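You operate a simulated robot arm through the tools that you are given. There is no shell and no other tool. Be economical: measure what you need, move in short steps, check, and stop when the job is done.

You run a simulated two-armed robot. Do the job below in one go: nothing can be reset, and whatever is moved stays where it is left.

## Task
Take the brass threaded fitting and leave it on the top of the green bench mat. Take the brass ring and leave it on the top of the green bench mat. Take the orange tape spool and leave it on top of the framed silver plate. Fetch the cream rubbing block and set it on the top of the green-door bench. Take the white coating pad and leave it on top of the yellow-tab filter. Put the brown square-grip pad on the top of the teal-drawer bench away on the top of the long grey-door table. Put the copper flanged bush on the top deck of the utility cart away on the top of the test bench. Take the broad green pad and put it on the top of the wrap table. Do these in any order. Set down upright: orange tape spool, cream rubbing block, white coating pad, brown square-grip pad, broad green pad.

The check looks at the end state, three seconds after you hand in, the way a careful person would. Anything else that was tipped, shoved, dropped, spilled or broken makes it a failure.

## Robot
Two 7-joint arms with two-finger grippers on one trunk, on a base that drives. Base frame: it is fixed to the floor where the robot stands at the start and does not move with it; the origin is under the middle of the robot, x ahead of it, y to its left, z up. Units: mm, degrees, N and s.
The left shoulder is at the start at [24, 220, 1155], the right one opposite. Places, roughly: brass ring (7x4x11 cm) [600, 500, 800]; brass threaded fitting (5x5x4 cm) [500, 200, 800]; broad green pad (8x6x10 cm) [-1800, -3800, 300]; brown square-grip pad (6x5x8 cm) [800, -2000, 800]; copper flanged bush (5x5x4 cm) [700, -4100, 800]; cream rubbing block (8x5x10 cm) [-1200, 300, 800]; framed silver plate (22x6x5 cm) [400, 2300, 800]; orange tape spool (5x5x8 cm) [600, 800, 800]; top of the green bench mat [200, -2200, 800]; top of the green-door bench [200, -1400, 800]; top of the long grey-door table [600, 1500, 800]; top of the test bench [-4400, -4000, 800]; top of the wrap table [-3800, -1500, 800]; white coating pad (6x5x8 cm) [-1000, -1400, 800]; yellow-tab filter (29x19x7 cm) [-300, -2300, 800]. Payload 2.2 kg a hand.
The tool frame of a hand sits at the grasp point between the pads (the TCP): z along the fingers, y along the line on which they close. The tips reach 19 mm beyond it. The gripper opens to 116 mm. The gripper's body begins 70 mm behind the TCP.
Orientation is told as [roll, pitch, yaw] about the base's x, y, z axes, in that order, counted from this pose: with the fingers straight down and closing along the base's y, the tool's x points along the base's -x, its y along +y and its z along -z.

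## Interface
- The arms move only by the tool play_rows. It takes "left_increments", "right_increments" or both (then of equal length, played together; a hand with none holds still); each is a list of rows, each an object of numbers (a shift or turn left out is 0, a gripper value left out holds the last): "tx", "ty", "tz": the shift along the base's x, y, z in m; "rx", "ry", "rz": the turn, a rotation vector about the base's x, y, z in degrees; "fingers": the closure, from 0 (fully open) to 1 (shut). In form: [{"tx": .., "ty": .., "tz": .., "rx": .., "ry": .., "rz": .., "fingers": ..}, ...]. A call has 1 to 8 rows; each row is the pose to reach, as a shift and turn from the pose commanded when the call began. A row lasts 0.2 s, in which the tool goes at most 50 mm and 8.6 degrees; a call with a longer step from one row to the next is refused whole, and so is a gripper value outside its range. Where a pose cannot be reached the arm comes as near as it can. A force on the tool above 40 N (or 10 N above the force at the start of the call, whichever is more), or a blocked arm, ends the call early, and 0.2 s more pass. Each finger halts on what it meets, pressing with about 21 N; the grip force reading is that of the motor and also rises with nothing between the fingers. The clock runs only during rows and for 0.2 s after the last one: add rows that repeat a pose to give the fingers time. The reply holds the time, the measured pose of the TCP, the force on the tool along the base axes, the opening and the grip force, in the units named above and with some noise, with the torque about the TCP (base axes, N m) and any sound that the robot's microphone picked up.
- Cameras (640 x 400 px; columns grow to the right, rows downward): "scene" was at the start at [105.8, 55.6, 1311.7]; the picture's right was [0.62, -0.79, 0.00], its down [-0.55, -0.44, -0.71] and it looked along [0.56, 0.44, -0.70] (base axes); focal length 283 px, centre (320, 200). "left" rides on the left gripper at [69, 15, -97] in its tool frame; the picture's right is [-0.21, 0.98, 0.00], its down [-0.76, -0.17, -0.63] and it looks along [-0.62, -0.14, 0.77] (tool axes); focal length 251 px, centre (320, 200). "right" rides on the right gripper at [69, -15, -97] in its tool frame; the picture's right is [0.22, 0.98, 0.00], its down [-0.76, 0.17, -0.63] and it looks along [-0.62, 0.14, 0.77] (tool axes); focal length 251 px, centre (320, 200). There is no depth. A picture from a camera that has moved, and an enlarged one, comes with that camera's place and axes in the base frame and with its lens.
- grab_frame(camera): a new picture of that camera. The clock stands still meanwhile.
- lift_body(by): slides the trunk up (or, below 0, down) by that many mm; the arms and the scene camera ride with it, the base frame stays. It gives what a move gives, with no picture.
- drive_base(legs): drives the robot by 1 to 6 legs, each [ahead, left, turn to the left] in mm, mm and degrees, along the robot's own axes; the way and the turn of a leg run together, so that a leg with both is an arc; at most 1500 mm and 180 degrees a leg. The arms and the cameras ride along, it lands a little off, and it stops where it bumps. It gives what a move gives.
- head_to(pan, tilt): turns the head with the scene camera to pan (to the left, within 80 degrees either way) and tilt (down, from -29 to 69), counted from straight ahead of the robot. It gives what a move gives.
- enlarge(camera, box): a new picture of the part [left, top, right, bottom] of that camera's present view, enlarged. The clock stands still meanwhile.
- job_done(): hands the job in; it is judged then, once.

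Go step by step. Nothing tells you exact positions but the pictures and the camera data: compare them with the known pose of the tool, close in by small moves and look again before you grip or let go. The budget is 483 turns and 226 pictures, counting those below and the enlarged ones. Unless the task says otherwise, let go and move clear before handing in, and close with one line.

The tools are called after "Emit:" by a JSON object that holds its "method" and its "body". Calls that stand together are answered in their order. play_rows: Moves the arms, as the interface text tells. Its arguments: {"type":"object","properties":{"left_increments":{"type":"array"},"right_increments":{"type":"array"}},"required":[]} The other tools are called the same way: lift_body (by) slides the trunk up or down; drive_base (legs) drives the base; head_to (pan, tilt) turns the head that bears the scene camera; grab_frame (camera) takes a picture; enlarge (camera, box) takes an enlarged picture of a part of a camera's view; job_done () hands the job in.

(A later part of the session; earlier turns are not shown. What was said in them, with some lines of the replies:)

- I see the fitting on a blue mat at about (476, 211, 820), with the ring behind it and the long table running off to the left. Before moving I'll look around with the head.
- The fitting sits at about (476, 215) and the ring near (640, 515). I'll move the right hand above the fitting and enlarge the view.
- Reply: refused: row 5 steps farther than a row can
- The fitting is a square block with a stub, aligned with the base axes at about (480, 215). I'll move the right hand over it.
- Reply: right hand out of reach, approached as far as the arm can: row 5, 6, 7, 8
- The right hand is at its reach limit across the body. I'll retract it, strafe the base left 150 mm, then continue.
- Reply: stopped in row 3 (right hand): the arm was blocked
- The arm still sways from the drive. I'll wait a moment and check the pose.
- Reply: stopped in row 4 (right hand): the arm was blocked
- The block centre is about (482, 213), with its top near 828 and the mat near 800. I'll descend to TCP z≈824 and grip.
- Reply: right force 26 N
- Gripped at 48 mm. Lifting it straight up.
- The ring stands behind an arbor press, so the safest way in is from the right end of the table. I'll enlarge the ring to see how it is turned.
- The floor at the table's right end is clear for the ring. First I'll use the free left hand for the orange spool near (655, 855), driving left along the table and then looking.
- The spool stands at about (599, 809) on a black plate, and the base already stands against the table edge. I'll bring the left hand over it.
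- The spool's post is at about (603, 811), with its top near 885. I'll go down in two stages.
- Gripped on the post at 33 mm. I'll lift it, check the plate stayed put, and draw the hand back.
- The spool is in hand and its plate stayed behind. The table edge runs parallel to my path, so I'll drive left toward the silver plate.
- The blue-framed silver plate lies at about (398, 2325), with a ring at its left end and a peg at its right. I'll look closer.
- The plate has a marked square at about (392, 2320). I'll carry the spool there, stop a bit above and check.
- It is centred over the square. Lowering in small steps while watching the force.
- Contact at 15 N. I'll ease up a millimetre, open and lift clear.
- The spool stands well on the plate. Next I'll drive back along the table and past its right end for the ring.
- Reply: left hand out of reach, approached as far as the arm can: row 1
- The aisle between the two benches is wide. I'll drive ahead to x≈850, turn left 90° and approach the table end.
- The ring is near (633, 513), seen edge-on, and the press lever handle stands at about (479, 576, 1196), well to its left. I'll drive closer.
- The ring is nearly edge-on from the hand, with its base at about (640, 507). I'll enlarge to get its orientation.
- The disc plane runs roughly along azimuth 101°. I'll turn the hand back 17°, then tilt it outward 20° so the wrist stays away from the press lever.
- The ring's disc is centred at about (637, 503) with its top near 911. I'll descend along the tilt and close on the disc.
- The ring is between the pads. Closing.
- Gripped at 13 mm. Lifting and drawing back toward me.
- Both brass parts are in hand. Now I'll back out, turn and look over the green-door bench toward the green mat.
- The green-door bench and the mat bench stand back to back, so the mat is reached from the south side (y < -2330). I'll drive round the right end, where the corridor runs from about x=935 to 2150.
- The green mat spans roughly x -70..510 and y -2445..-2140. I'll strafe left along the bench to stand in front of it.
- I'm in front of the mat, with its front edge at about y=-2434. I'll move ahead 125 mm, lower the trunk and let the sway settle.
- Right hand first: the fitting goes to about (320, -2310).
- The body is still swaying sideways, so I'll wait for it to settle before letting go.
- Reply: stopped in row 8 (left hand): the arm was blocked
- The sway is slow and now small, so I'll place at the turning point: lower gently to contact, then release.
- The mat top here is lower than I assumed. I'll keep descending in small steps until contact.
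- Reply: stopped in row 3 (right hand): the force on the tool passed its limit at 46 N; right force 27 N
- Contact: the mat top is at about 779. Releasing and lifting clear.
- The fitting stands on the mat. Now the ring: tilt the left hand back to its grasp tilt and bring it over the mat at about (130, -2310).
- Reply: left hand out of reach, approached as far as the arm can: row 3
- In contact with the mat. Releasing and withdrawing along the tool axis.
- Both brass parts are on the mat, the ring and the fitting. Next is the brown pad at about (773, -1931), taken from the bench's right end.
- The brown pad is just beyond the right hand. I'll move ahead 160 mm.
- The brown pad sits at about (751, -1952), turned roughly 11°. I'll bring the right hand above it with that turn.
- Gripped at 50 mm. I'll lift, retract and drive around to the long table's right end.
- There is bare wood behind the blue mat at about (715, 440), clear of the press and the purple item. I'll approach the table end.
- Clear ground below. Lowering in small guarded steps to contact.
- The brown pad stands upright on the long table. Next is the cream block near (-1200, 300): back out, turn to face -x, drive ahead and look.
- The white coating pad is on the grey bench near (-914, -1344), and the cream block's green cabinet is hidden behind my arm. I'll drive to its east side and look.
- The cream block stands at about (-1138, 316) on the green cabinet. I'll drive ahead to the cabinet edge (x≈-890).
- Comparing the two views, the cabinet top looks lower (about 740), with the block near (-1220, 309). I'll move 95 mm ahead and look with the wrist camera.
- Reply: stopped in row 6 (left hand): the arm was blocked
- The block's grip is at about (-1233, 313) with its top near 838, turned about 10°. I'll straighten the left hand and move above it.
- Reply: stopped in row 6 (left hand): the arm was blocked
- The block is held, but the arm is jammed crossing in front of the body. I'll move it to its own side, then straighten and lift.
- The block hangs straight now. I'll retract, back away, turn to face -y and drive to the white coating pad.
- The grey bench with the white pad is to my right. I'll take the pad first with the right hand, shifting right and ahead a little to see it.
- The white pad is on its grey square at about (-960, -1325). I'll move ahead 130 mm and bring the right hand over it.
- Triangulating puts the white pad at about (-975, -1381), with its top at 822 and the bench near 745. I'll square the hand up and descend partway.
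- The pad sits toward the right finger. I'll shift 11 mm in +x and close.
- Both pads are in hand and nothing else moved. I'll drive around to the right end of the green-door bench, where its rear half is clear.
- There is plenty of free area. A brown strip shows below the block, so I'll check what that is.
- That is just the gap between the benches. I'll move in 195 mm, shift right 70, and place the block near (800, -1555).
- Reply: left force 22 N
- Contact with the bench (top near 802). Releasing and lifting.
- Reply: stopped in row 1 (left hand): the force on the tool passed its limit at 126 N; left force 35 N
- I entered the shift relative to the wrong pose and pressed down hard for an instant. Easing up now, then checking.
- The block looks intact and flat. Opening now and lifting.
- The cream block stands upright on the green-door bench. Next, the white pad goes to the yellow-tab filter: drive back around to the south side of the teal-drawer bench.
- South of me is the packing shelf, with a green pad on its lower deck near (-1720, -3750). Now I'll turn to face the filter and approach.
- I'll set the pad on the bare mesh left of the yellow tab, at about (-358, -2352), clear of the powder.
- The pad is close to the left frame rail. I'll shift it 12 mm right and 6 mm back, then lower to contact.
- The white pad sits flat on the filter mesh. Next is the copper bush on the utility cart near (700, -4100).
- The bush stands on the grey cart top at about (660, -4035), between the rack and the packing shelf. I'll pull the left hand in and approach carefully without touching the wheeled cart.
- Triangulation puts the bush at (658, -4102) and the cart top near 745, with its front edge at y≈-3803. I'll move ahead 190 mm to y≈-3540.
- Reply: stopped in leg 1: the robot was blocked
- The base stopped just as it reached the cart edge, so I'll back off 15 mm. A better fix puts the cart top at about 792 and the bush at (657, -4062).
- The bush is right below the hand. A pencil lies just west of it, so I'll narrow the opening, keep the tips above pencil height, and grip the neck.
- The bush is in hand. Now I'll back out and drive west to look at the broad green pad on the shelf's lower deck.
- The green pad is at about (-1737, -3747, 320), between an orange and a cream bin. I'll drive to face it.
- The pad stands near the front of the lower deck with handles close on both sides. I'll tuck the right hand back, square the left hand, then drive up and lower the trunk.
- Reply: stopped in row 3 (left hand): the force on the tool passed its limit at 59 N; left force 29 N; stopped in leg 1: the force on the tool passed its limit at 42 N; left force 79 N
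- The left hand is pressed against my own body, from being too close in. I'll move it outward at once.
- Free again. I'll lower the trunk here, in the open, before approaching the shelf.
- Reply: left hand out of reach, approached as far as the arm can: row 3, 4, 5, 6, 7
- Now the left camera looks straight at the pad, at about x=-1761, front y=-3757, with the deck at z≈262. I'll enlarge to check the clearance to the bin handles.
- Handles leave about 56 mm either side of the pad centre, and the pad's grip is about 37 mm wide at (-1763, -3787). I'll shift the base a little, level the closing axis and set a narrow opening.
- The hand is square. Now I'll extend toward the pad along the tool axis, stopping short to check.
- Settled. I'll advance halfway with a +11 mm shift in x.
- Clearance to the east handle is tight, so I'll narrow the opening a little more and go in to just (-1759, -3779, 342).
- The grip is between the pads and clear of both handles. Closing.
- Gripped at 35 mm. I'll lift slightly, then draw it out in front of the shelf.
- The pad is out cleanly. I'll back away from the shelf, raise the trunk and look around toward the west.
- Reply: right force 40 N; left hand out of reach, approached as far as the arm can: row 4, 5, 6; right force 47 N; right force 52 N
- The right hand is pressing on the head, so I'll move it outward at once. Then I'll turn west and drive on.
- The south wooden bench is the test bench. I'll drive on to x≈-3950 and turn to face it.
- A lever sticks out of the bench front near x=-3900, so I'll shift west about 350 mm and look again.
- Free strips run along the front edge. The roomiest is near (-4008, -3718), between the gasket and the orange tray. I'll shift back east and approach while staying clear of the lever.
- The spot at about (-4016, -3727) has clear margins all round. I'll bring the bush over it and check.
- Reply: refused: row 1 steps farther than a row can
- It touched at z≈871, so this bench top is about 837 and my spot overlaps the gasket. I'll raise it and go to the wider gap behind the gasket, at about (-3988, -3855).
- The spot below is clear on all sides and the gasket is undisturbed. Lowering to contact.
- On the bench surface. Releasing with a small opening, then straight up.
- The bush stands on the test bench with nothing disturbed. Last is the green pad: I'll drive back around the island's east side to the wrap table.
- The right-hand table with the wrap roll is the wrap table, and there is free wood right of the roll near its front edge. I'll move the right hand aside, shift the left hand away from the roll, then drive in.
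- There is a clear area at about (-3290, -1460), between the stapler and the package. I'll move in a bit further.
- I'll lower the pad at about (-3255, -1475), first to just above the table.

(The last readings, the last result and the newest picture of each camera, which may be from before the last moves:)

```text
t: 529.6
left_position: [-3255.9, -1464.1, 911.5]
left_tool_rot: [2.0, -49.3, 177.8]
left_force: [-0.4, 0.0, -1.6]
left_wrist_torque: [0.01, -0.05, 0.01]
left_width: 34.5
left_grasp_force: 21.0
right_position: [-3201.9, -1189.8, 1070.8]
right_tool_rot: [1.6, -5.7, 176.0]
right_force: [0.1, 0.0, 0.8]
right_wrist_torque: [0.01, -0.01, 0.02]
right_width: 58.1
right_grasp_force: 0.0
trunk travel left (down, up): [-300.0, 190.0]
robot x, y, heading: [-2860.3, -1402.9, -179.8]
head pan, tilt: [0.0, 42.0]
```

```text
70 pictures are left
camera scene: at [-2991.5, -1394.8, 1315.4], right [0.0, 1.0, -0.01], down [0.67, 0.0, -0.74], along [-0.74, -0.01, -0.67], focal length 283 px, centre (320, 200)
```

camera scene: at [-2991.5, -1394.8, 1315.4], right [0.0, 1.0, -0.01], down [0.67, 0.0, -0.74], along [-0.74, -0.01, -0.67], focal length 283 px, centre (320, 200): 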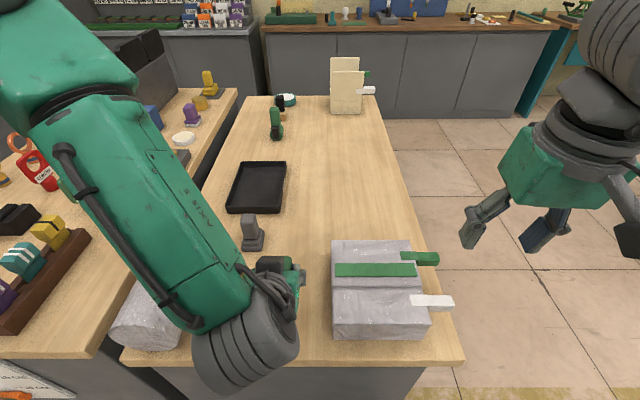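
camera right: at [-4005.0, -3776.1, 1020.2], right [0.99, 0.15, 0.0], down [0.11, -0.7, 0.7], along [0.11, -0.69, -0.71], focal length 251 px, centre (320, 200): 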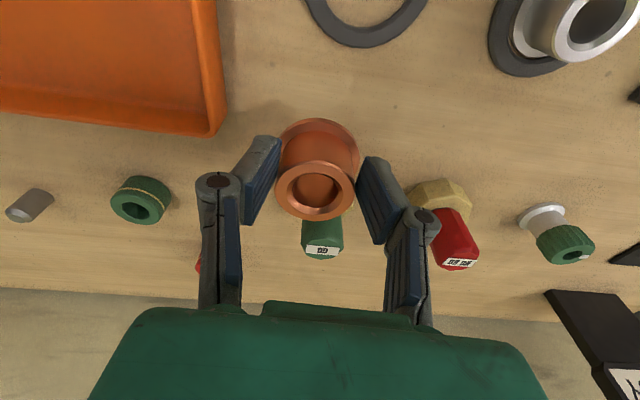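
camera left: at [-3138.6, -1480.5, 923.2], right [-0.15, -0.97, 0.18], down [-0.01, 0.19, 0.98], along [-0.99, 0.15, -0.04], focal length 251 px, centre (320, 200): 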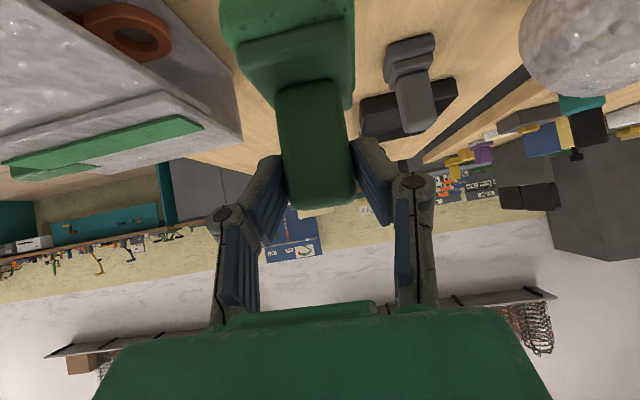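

Emit:
{"method": "play_rows", "body": {"left_increments": [{}, {}, {}, {}, {}, {}, {}, {}]}}

Emit:
{"method": "play_rows", "body": {"left_increments": [{}, {}, {}, {}, {}, {}, {}, {}]}}

Emit:
{"method": "play_rows", "body": {"left_increments": [{"tz": -0.02}, {"tz": -0.035}, {"tz": -0.042}, {"tz": -0.046}, {"tz": -0.046}]}}

```text
t: 531.4
left_position: [-3256.3, -1468.3, 912.3]
left_tool_rot: [1.7, -49.2, 178.1]
left_force: [0.6, 0.1, -1.4]
left_wrist_torque: [0.04, 0.01, -0.03]
left_width: 34.5
left_grasp_force: 21.1
right_position: [-3203.0, -1195.2, 1069.7]
right_tool_rot: [1.5, -5.7, 176.0]
right_force: [-0.3, 0.1, 0.9]
right_wrist_torque: [0.0, -0.03, -0.02]
right_width: 58.3
right_grasp_force: 0.1
trunk travel left (down, up): [-300.0, 190.0]
robot x, y, heading: [-2864.1, -1404.2, -179.7]
head pan, tilt: [0.0, 42.0]
```

```text
t: 533.2
left_position: [-3255.3, -1468.7, 912.6]
left_tool_rot: [1.6, -49.3, 178.3]
left_force: [0.4, -0.7, -1.4]
left_wrist_torque: [-0.03, 0.01, -0.01]
left_width: 34.6
left_grasp_force: 20.8
right_position: [-3202.3, -1196.1, 1071.8]
right_tool_rot: [1.4, -5.7, 176.1]
right_force: [0.1, -0.4, 0.2]
right_wrist_torque: [-0.04, 0.01, -0.03]
right_width: 58.0
right_grasp_force: 0.2
trunk travel left (down, up): [-300.0, 190.0]
robot x, y, heading: [-2865.0, -1409.9, -179.8]
head pan, tilt: [0.0, 42.0]
```

```text
t: 534.4
left_position: [-3257.2, -1470.1, 865.0]
left_tool_rot: [1.5, -49.3, 178.2]
left_force: [-0.3, 0.3, -1.2]
left_wrist_torque: [-0.03, -0.01, 0.02]
left_width: 34.5
left_grasp_force: 21.5
right_position: [-3202.3, -1197.1, 1070.5]
right_tool_rot: [1.4, -5.7, 176.0]
right_force: [-0.5, 1.1, 0.1]
right_wrist_torque: [0.05, 0.0, 0.01]
right_width: 58.3
right_grasp_force: 0.1
trunk travel left (down, up): [-300.0, 190.0]
robot x, y, heading: [-2867.2, -1408.3, -179.5]
head pan, tilt: [0.0, 42.0]
```

Emit:
{"method": "play_rows", "body": {"left_increments": [{"tz": -0.004}, {"tz": -0.008}, {"tz": -0.012}, {"tz": -0.016}, {"tz": -0.016}]}}

Emit:
{"method": "grab_frame", "body": {"camera": "left"}}

```text
t: 535.6
left_position: [-3256.8, -1470.8, 848.3]
left_tool_rot: [1.7, -49.4, 178.1]
left_force: [-0.6, -0.4, -1.7]
left_wrist_torque: [-0.02, -0.03, -0.02]
left_width: 34.4
left_grasp_force: 21.3
right_position: [-3202.2, -1196.1, 1070.6]
right_tool_rot: [1.4, -5.7, 175.9]
right_force: [-0.1, 0.6, -1.0]
right_wrist_torque: [0.02, 0.04, 0.02]
right_width: 58.2
right_grasp_force: 0.1
trunk travel left (down, up): [-300.0, 190.0]
robot x, y, heading: [-2864.2, -1405.3, -179.6]
head pan, tilt: [0.0, 42.0]
```

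```text
69 pictures are left
camera left: at [-3139.3, -1486.5, 859.6], right [-0.15, -0.97, 0.18], down [-0.01, 0.18, 0.98], along [-0.99, 0.15, -0.04], focal length 251 px, centre (320, 200)
```

left: 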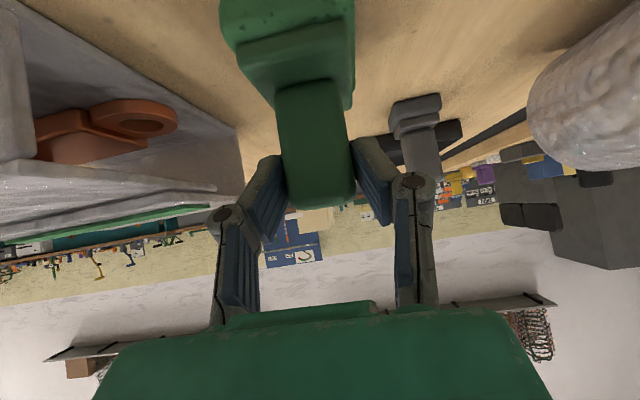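

Emit:
{"method": "play_rows", "body": {"left_increments": [{"tz": -0.004}, {"tz": -0.008}, {"tz": -0.012}, {"tz": -0.016}, {"tz": -0.016}]}}

```text
t: 536.8
left_position: [-3255.6, -1469.6, 833.7]
left_tool_rot: [1.6, -49.6, 178.3]
left_force: [-3.6, -3.3, 25.2]
left_wrist_torque: [-0.06, 0.42, 0.04]
left_width: 34.7
left_grasp_force: 21.2
right_position: [-3201.6, -1196.5, 1071.3]
right_tool_rot: [1.3, -5.8, 176.0]
right_force: [-0.6, 0.5, 0.2]
right_wrist_torque: [-0.01, -0.01, 0.03]
right_width: 57.9
right_grasp_force: 0.1
trunk travel left (down, up): [-300.0, 190.0]
robot x, y, heading: [-2861.3, -1403.4, -179.7]
head pan, tilt: [0.0, 42.0]
```

Contact at 25 N. I'll ease off, release, and withdraw back along the tool axis.

Emit:
{"method": "play_rows", "body": {"left_increments": [{"tz": 0.002}, {"tz": 0.002, "fingers": 0.62}, {"tz": 0.002, "fingers": 0.55}, {"tz": 0.002, "fingers": 0.55}, {"tx": 0.02, "tz": 0.02}, {"tx": 0.05, "tz": 0.05}, {"tx": 0.08, "tz": 0.08}, {"tx": 0.1, "tz": 0.12}]}}

Emit:
{"method": "grab_frame", "body": {"camera": "left"}}

Emit:
{"method": "grab_frame", "body": {"camera": "scene"}}

```text
t: 538.6
left_position: [-3167.8, -1457.8, 946.7]
left_tool_rot: [2.2, -49.8, 178.7]
left_force: [-0.5, -0.4, 0.1]
left_wrist_torque: [0.01, 0.0, 0.04]
left_width: 52.1
left_grasp_force: 0.0
left hand out of reach, approached as far as the arm can: row 8
right_position: [-3202.0, -1196.3, 1071.8]
right_tool_rot: [1.4, -5.8, 176.0]
right_force: [-0.1, -0.8, 0.5]
right_wrist_torque: [0.05, 0.03, 0.0]
right_width: 58.1
right_grasp_force: 0.1
trunk travel left (down, up): [-300.0, 190.0]
robot x, y, heading: [-2862.3, -1403.0, -179.5]
head pan, tilt: [0.0, 42.0]
```

```text
68 pictures are left
camera left: at [-3050.1, -1471.7, 957.3], right [-0.13, -0.97, 0.19], down [-0.01, 0.19, 0.98], along [-0.99, 0.13, -0.03], focal length 251 px, centre (320, 200)
```

left: 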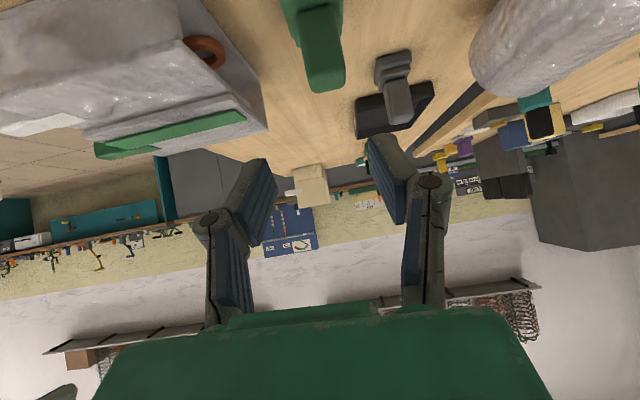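

```text
67 pictures are left
camera scene: at [-2990.5, -1402.5, 1315.6], right [-0.01, 1.0, 0.0], down [0.67, 0.0, -0.74], along [-0.74, -0.01, -0.67], focal length 283 px, centre (320, 200)
```

scene: 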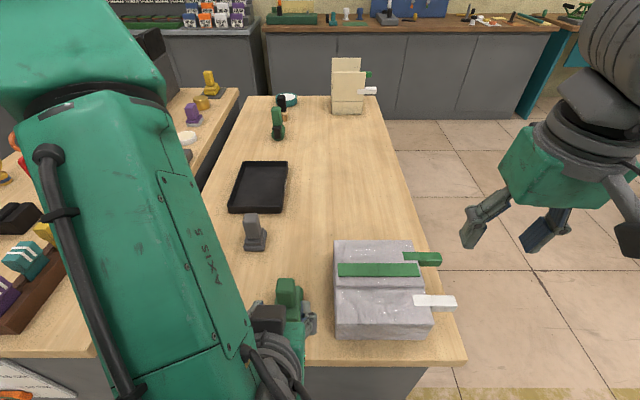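

The pad was released and looks upright. I'll back away and verify.

Emit:
{"method": "drive_base", "body": {"legs": [[-300, 0, 0]]}}

Emit:
{"method": "head_to", "body": {"pan": 5, "tilt": 30}}

Emit:
{"method": "grab_frame", "body": {"camera": "scene"}}

Emit:
{"method": "enlarge", "body": {"camera": "left", "box": [240, 40, 440, 180]}}

```text
t: 540.6
left_position: [-2861.5, -1455.7, 947.5]
left_tool_rot: [1.7, -49.6, 179.3]
left_force: [-0.4, -0.4, -1.0]
left_wrist_torque: [0.02, 0.0, 0.02]
left_width: 52.1
left_grasp_force: 0.1
right_position: [-2897.6, -1195.2, 1072.3]
right_tool_rot: [1.4, -5.9, 176.3]
right_force: [1.7, -1.3, 0.7]
right_wrist_torque: [-0.02, -0.03, 0.0]
right_width: 57.9
right_grasp_force: 0.1
trunk travel left (down, up): [-300.0, 190.0]
robot x, y, heading: [-2556.4, -1404.3, -179.5]
head pan, tilt: [0.0, 42.0]
```

```text
t: 541.4
left_position: [-2861.4, -1456.1, 948.6]
left_tool_rot: [1.5, -50.0, 180.0]
left_force: [0.4, -0.3, -0.1]
left_wrist_torque: [0.0, -0.01, 0.03]
left_width: 52.2
left_grasp_force: 0.1
right_position: [-2894.0, -1197.2, 1071.3]
right_tool_rot: [1.3, -5.9, 176.1]
right_force: [0.2, -0.5, -0.5]
right_wrist_torque: [0.02, -0.02, 0.01]
right_width: 58.1
right_grasp_force: 0.1
trunk travel left (down, up): [-300.0, 190.0]
robot x, y, heading: [-2557.8, -1402.3, -179.4]
head pan, tilt: [5.0, 30.0]
```

```text
66 pictures are left
camera scene: at [-2691.8, -1409.4, 1333.7], right [-0.1, 1.0, 0.0], down [0.5, 0.05, -0.86], along [-0.86, -0.08, -0.5], focal length 283 px, centre (320, 200)
```

scene: 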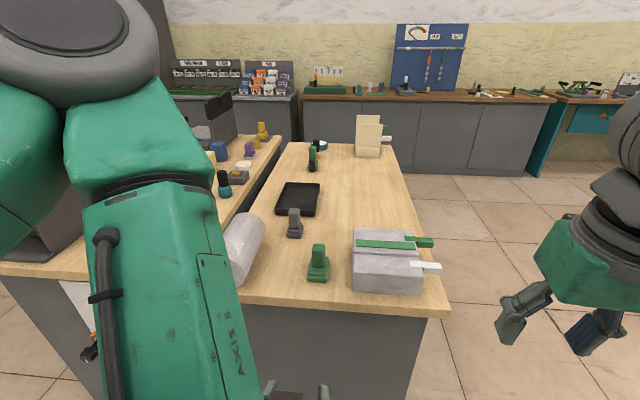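

```text
2.86 times, centred on (340, 110) of left
camera zoom: at [-2745.0, -1469.2, 958.2], right [-0.12, -0.98, 0.18], down [0.0, 0.18, 0.98], along [-0.99, 0.12, -0.03], focal length 718 px, centre (263, 457)
```

zoom: 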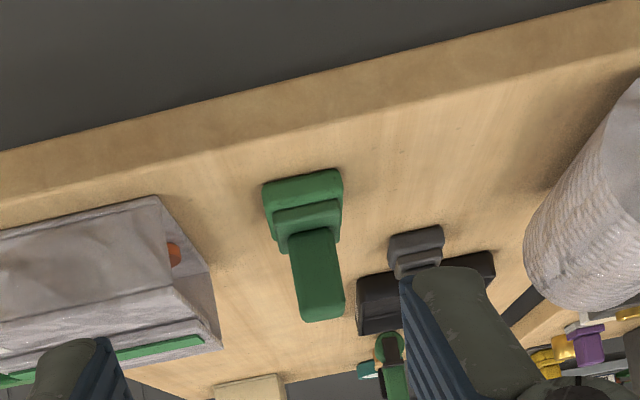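

The green pad stands upright on the wrap table. All eight items are placed and both hands are empty and clear, so I'm handing in.

Emit:
{"method": "job_done", "body": {}}

```text
The job is handed in.
```

All eight items were moved to their places and the job is handed in. I saw all five that had to be upright standing upright when I let go of them. Along the way the cream block was briefly pressed hard onto the bench, the base may have touched the utility cart, and the bush briefly touched a gasket on the test bench. I saw nothing moved or damaged.
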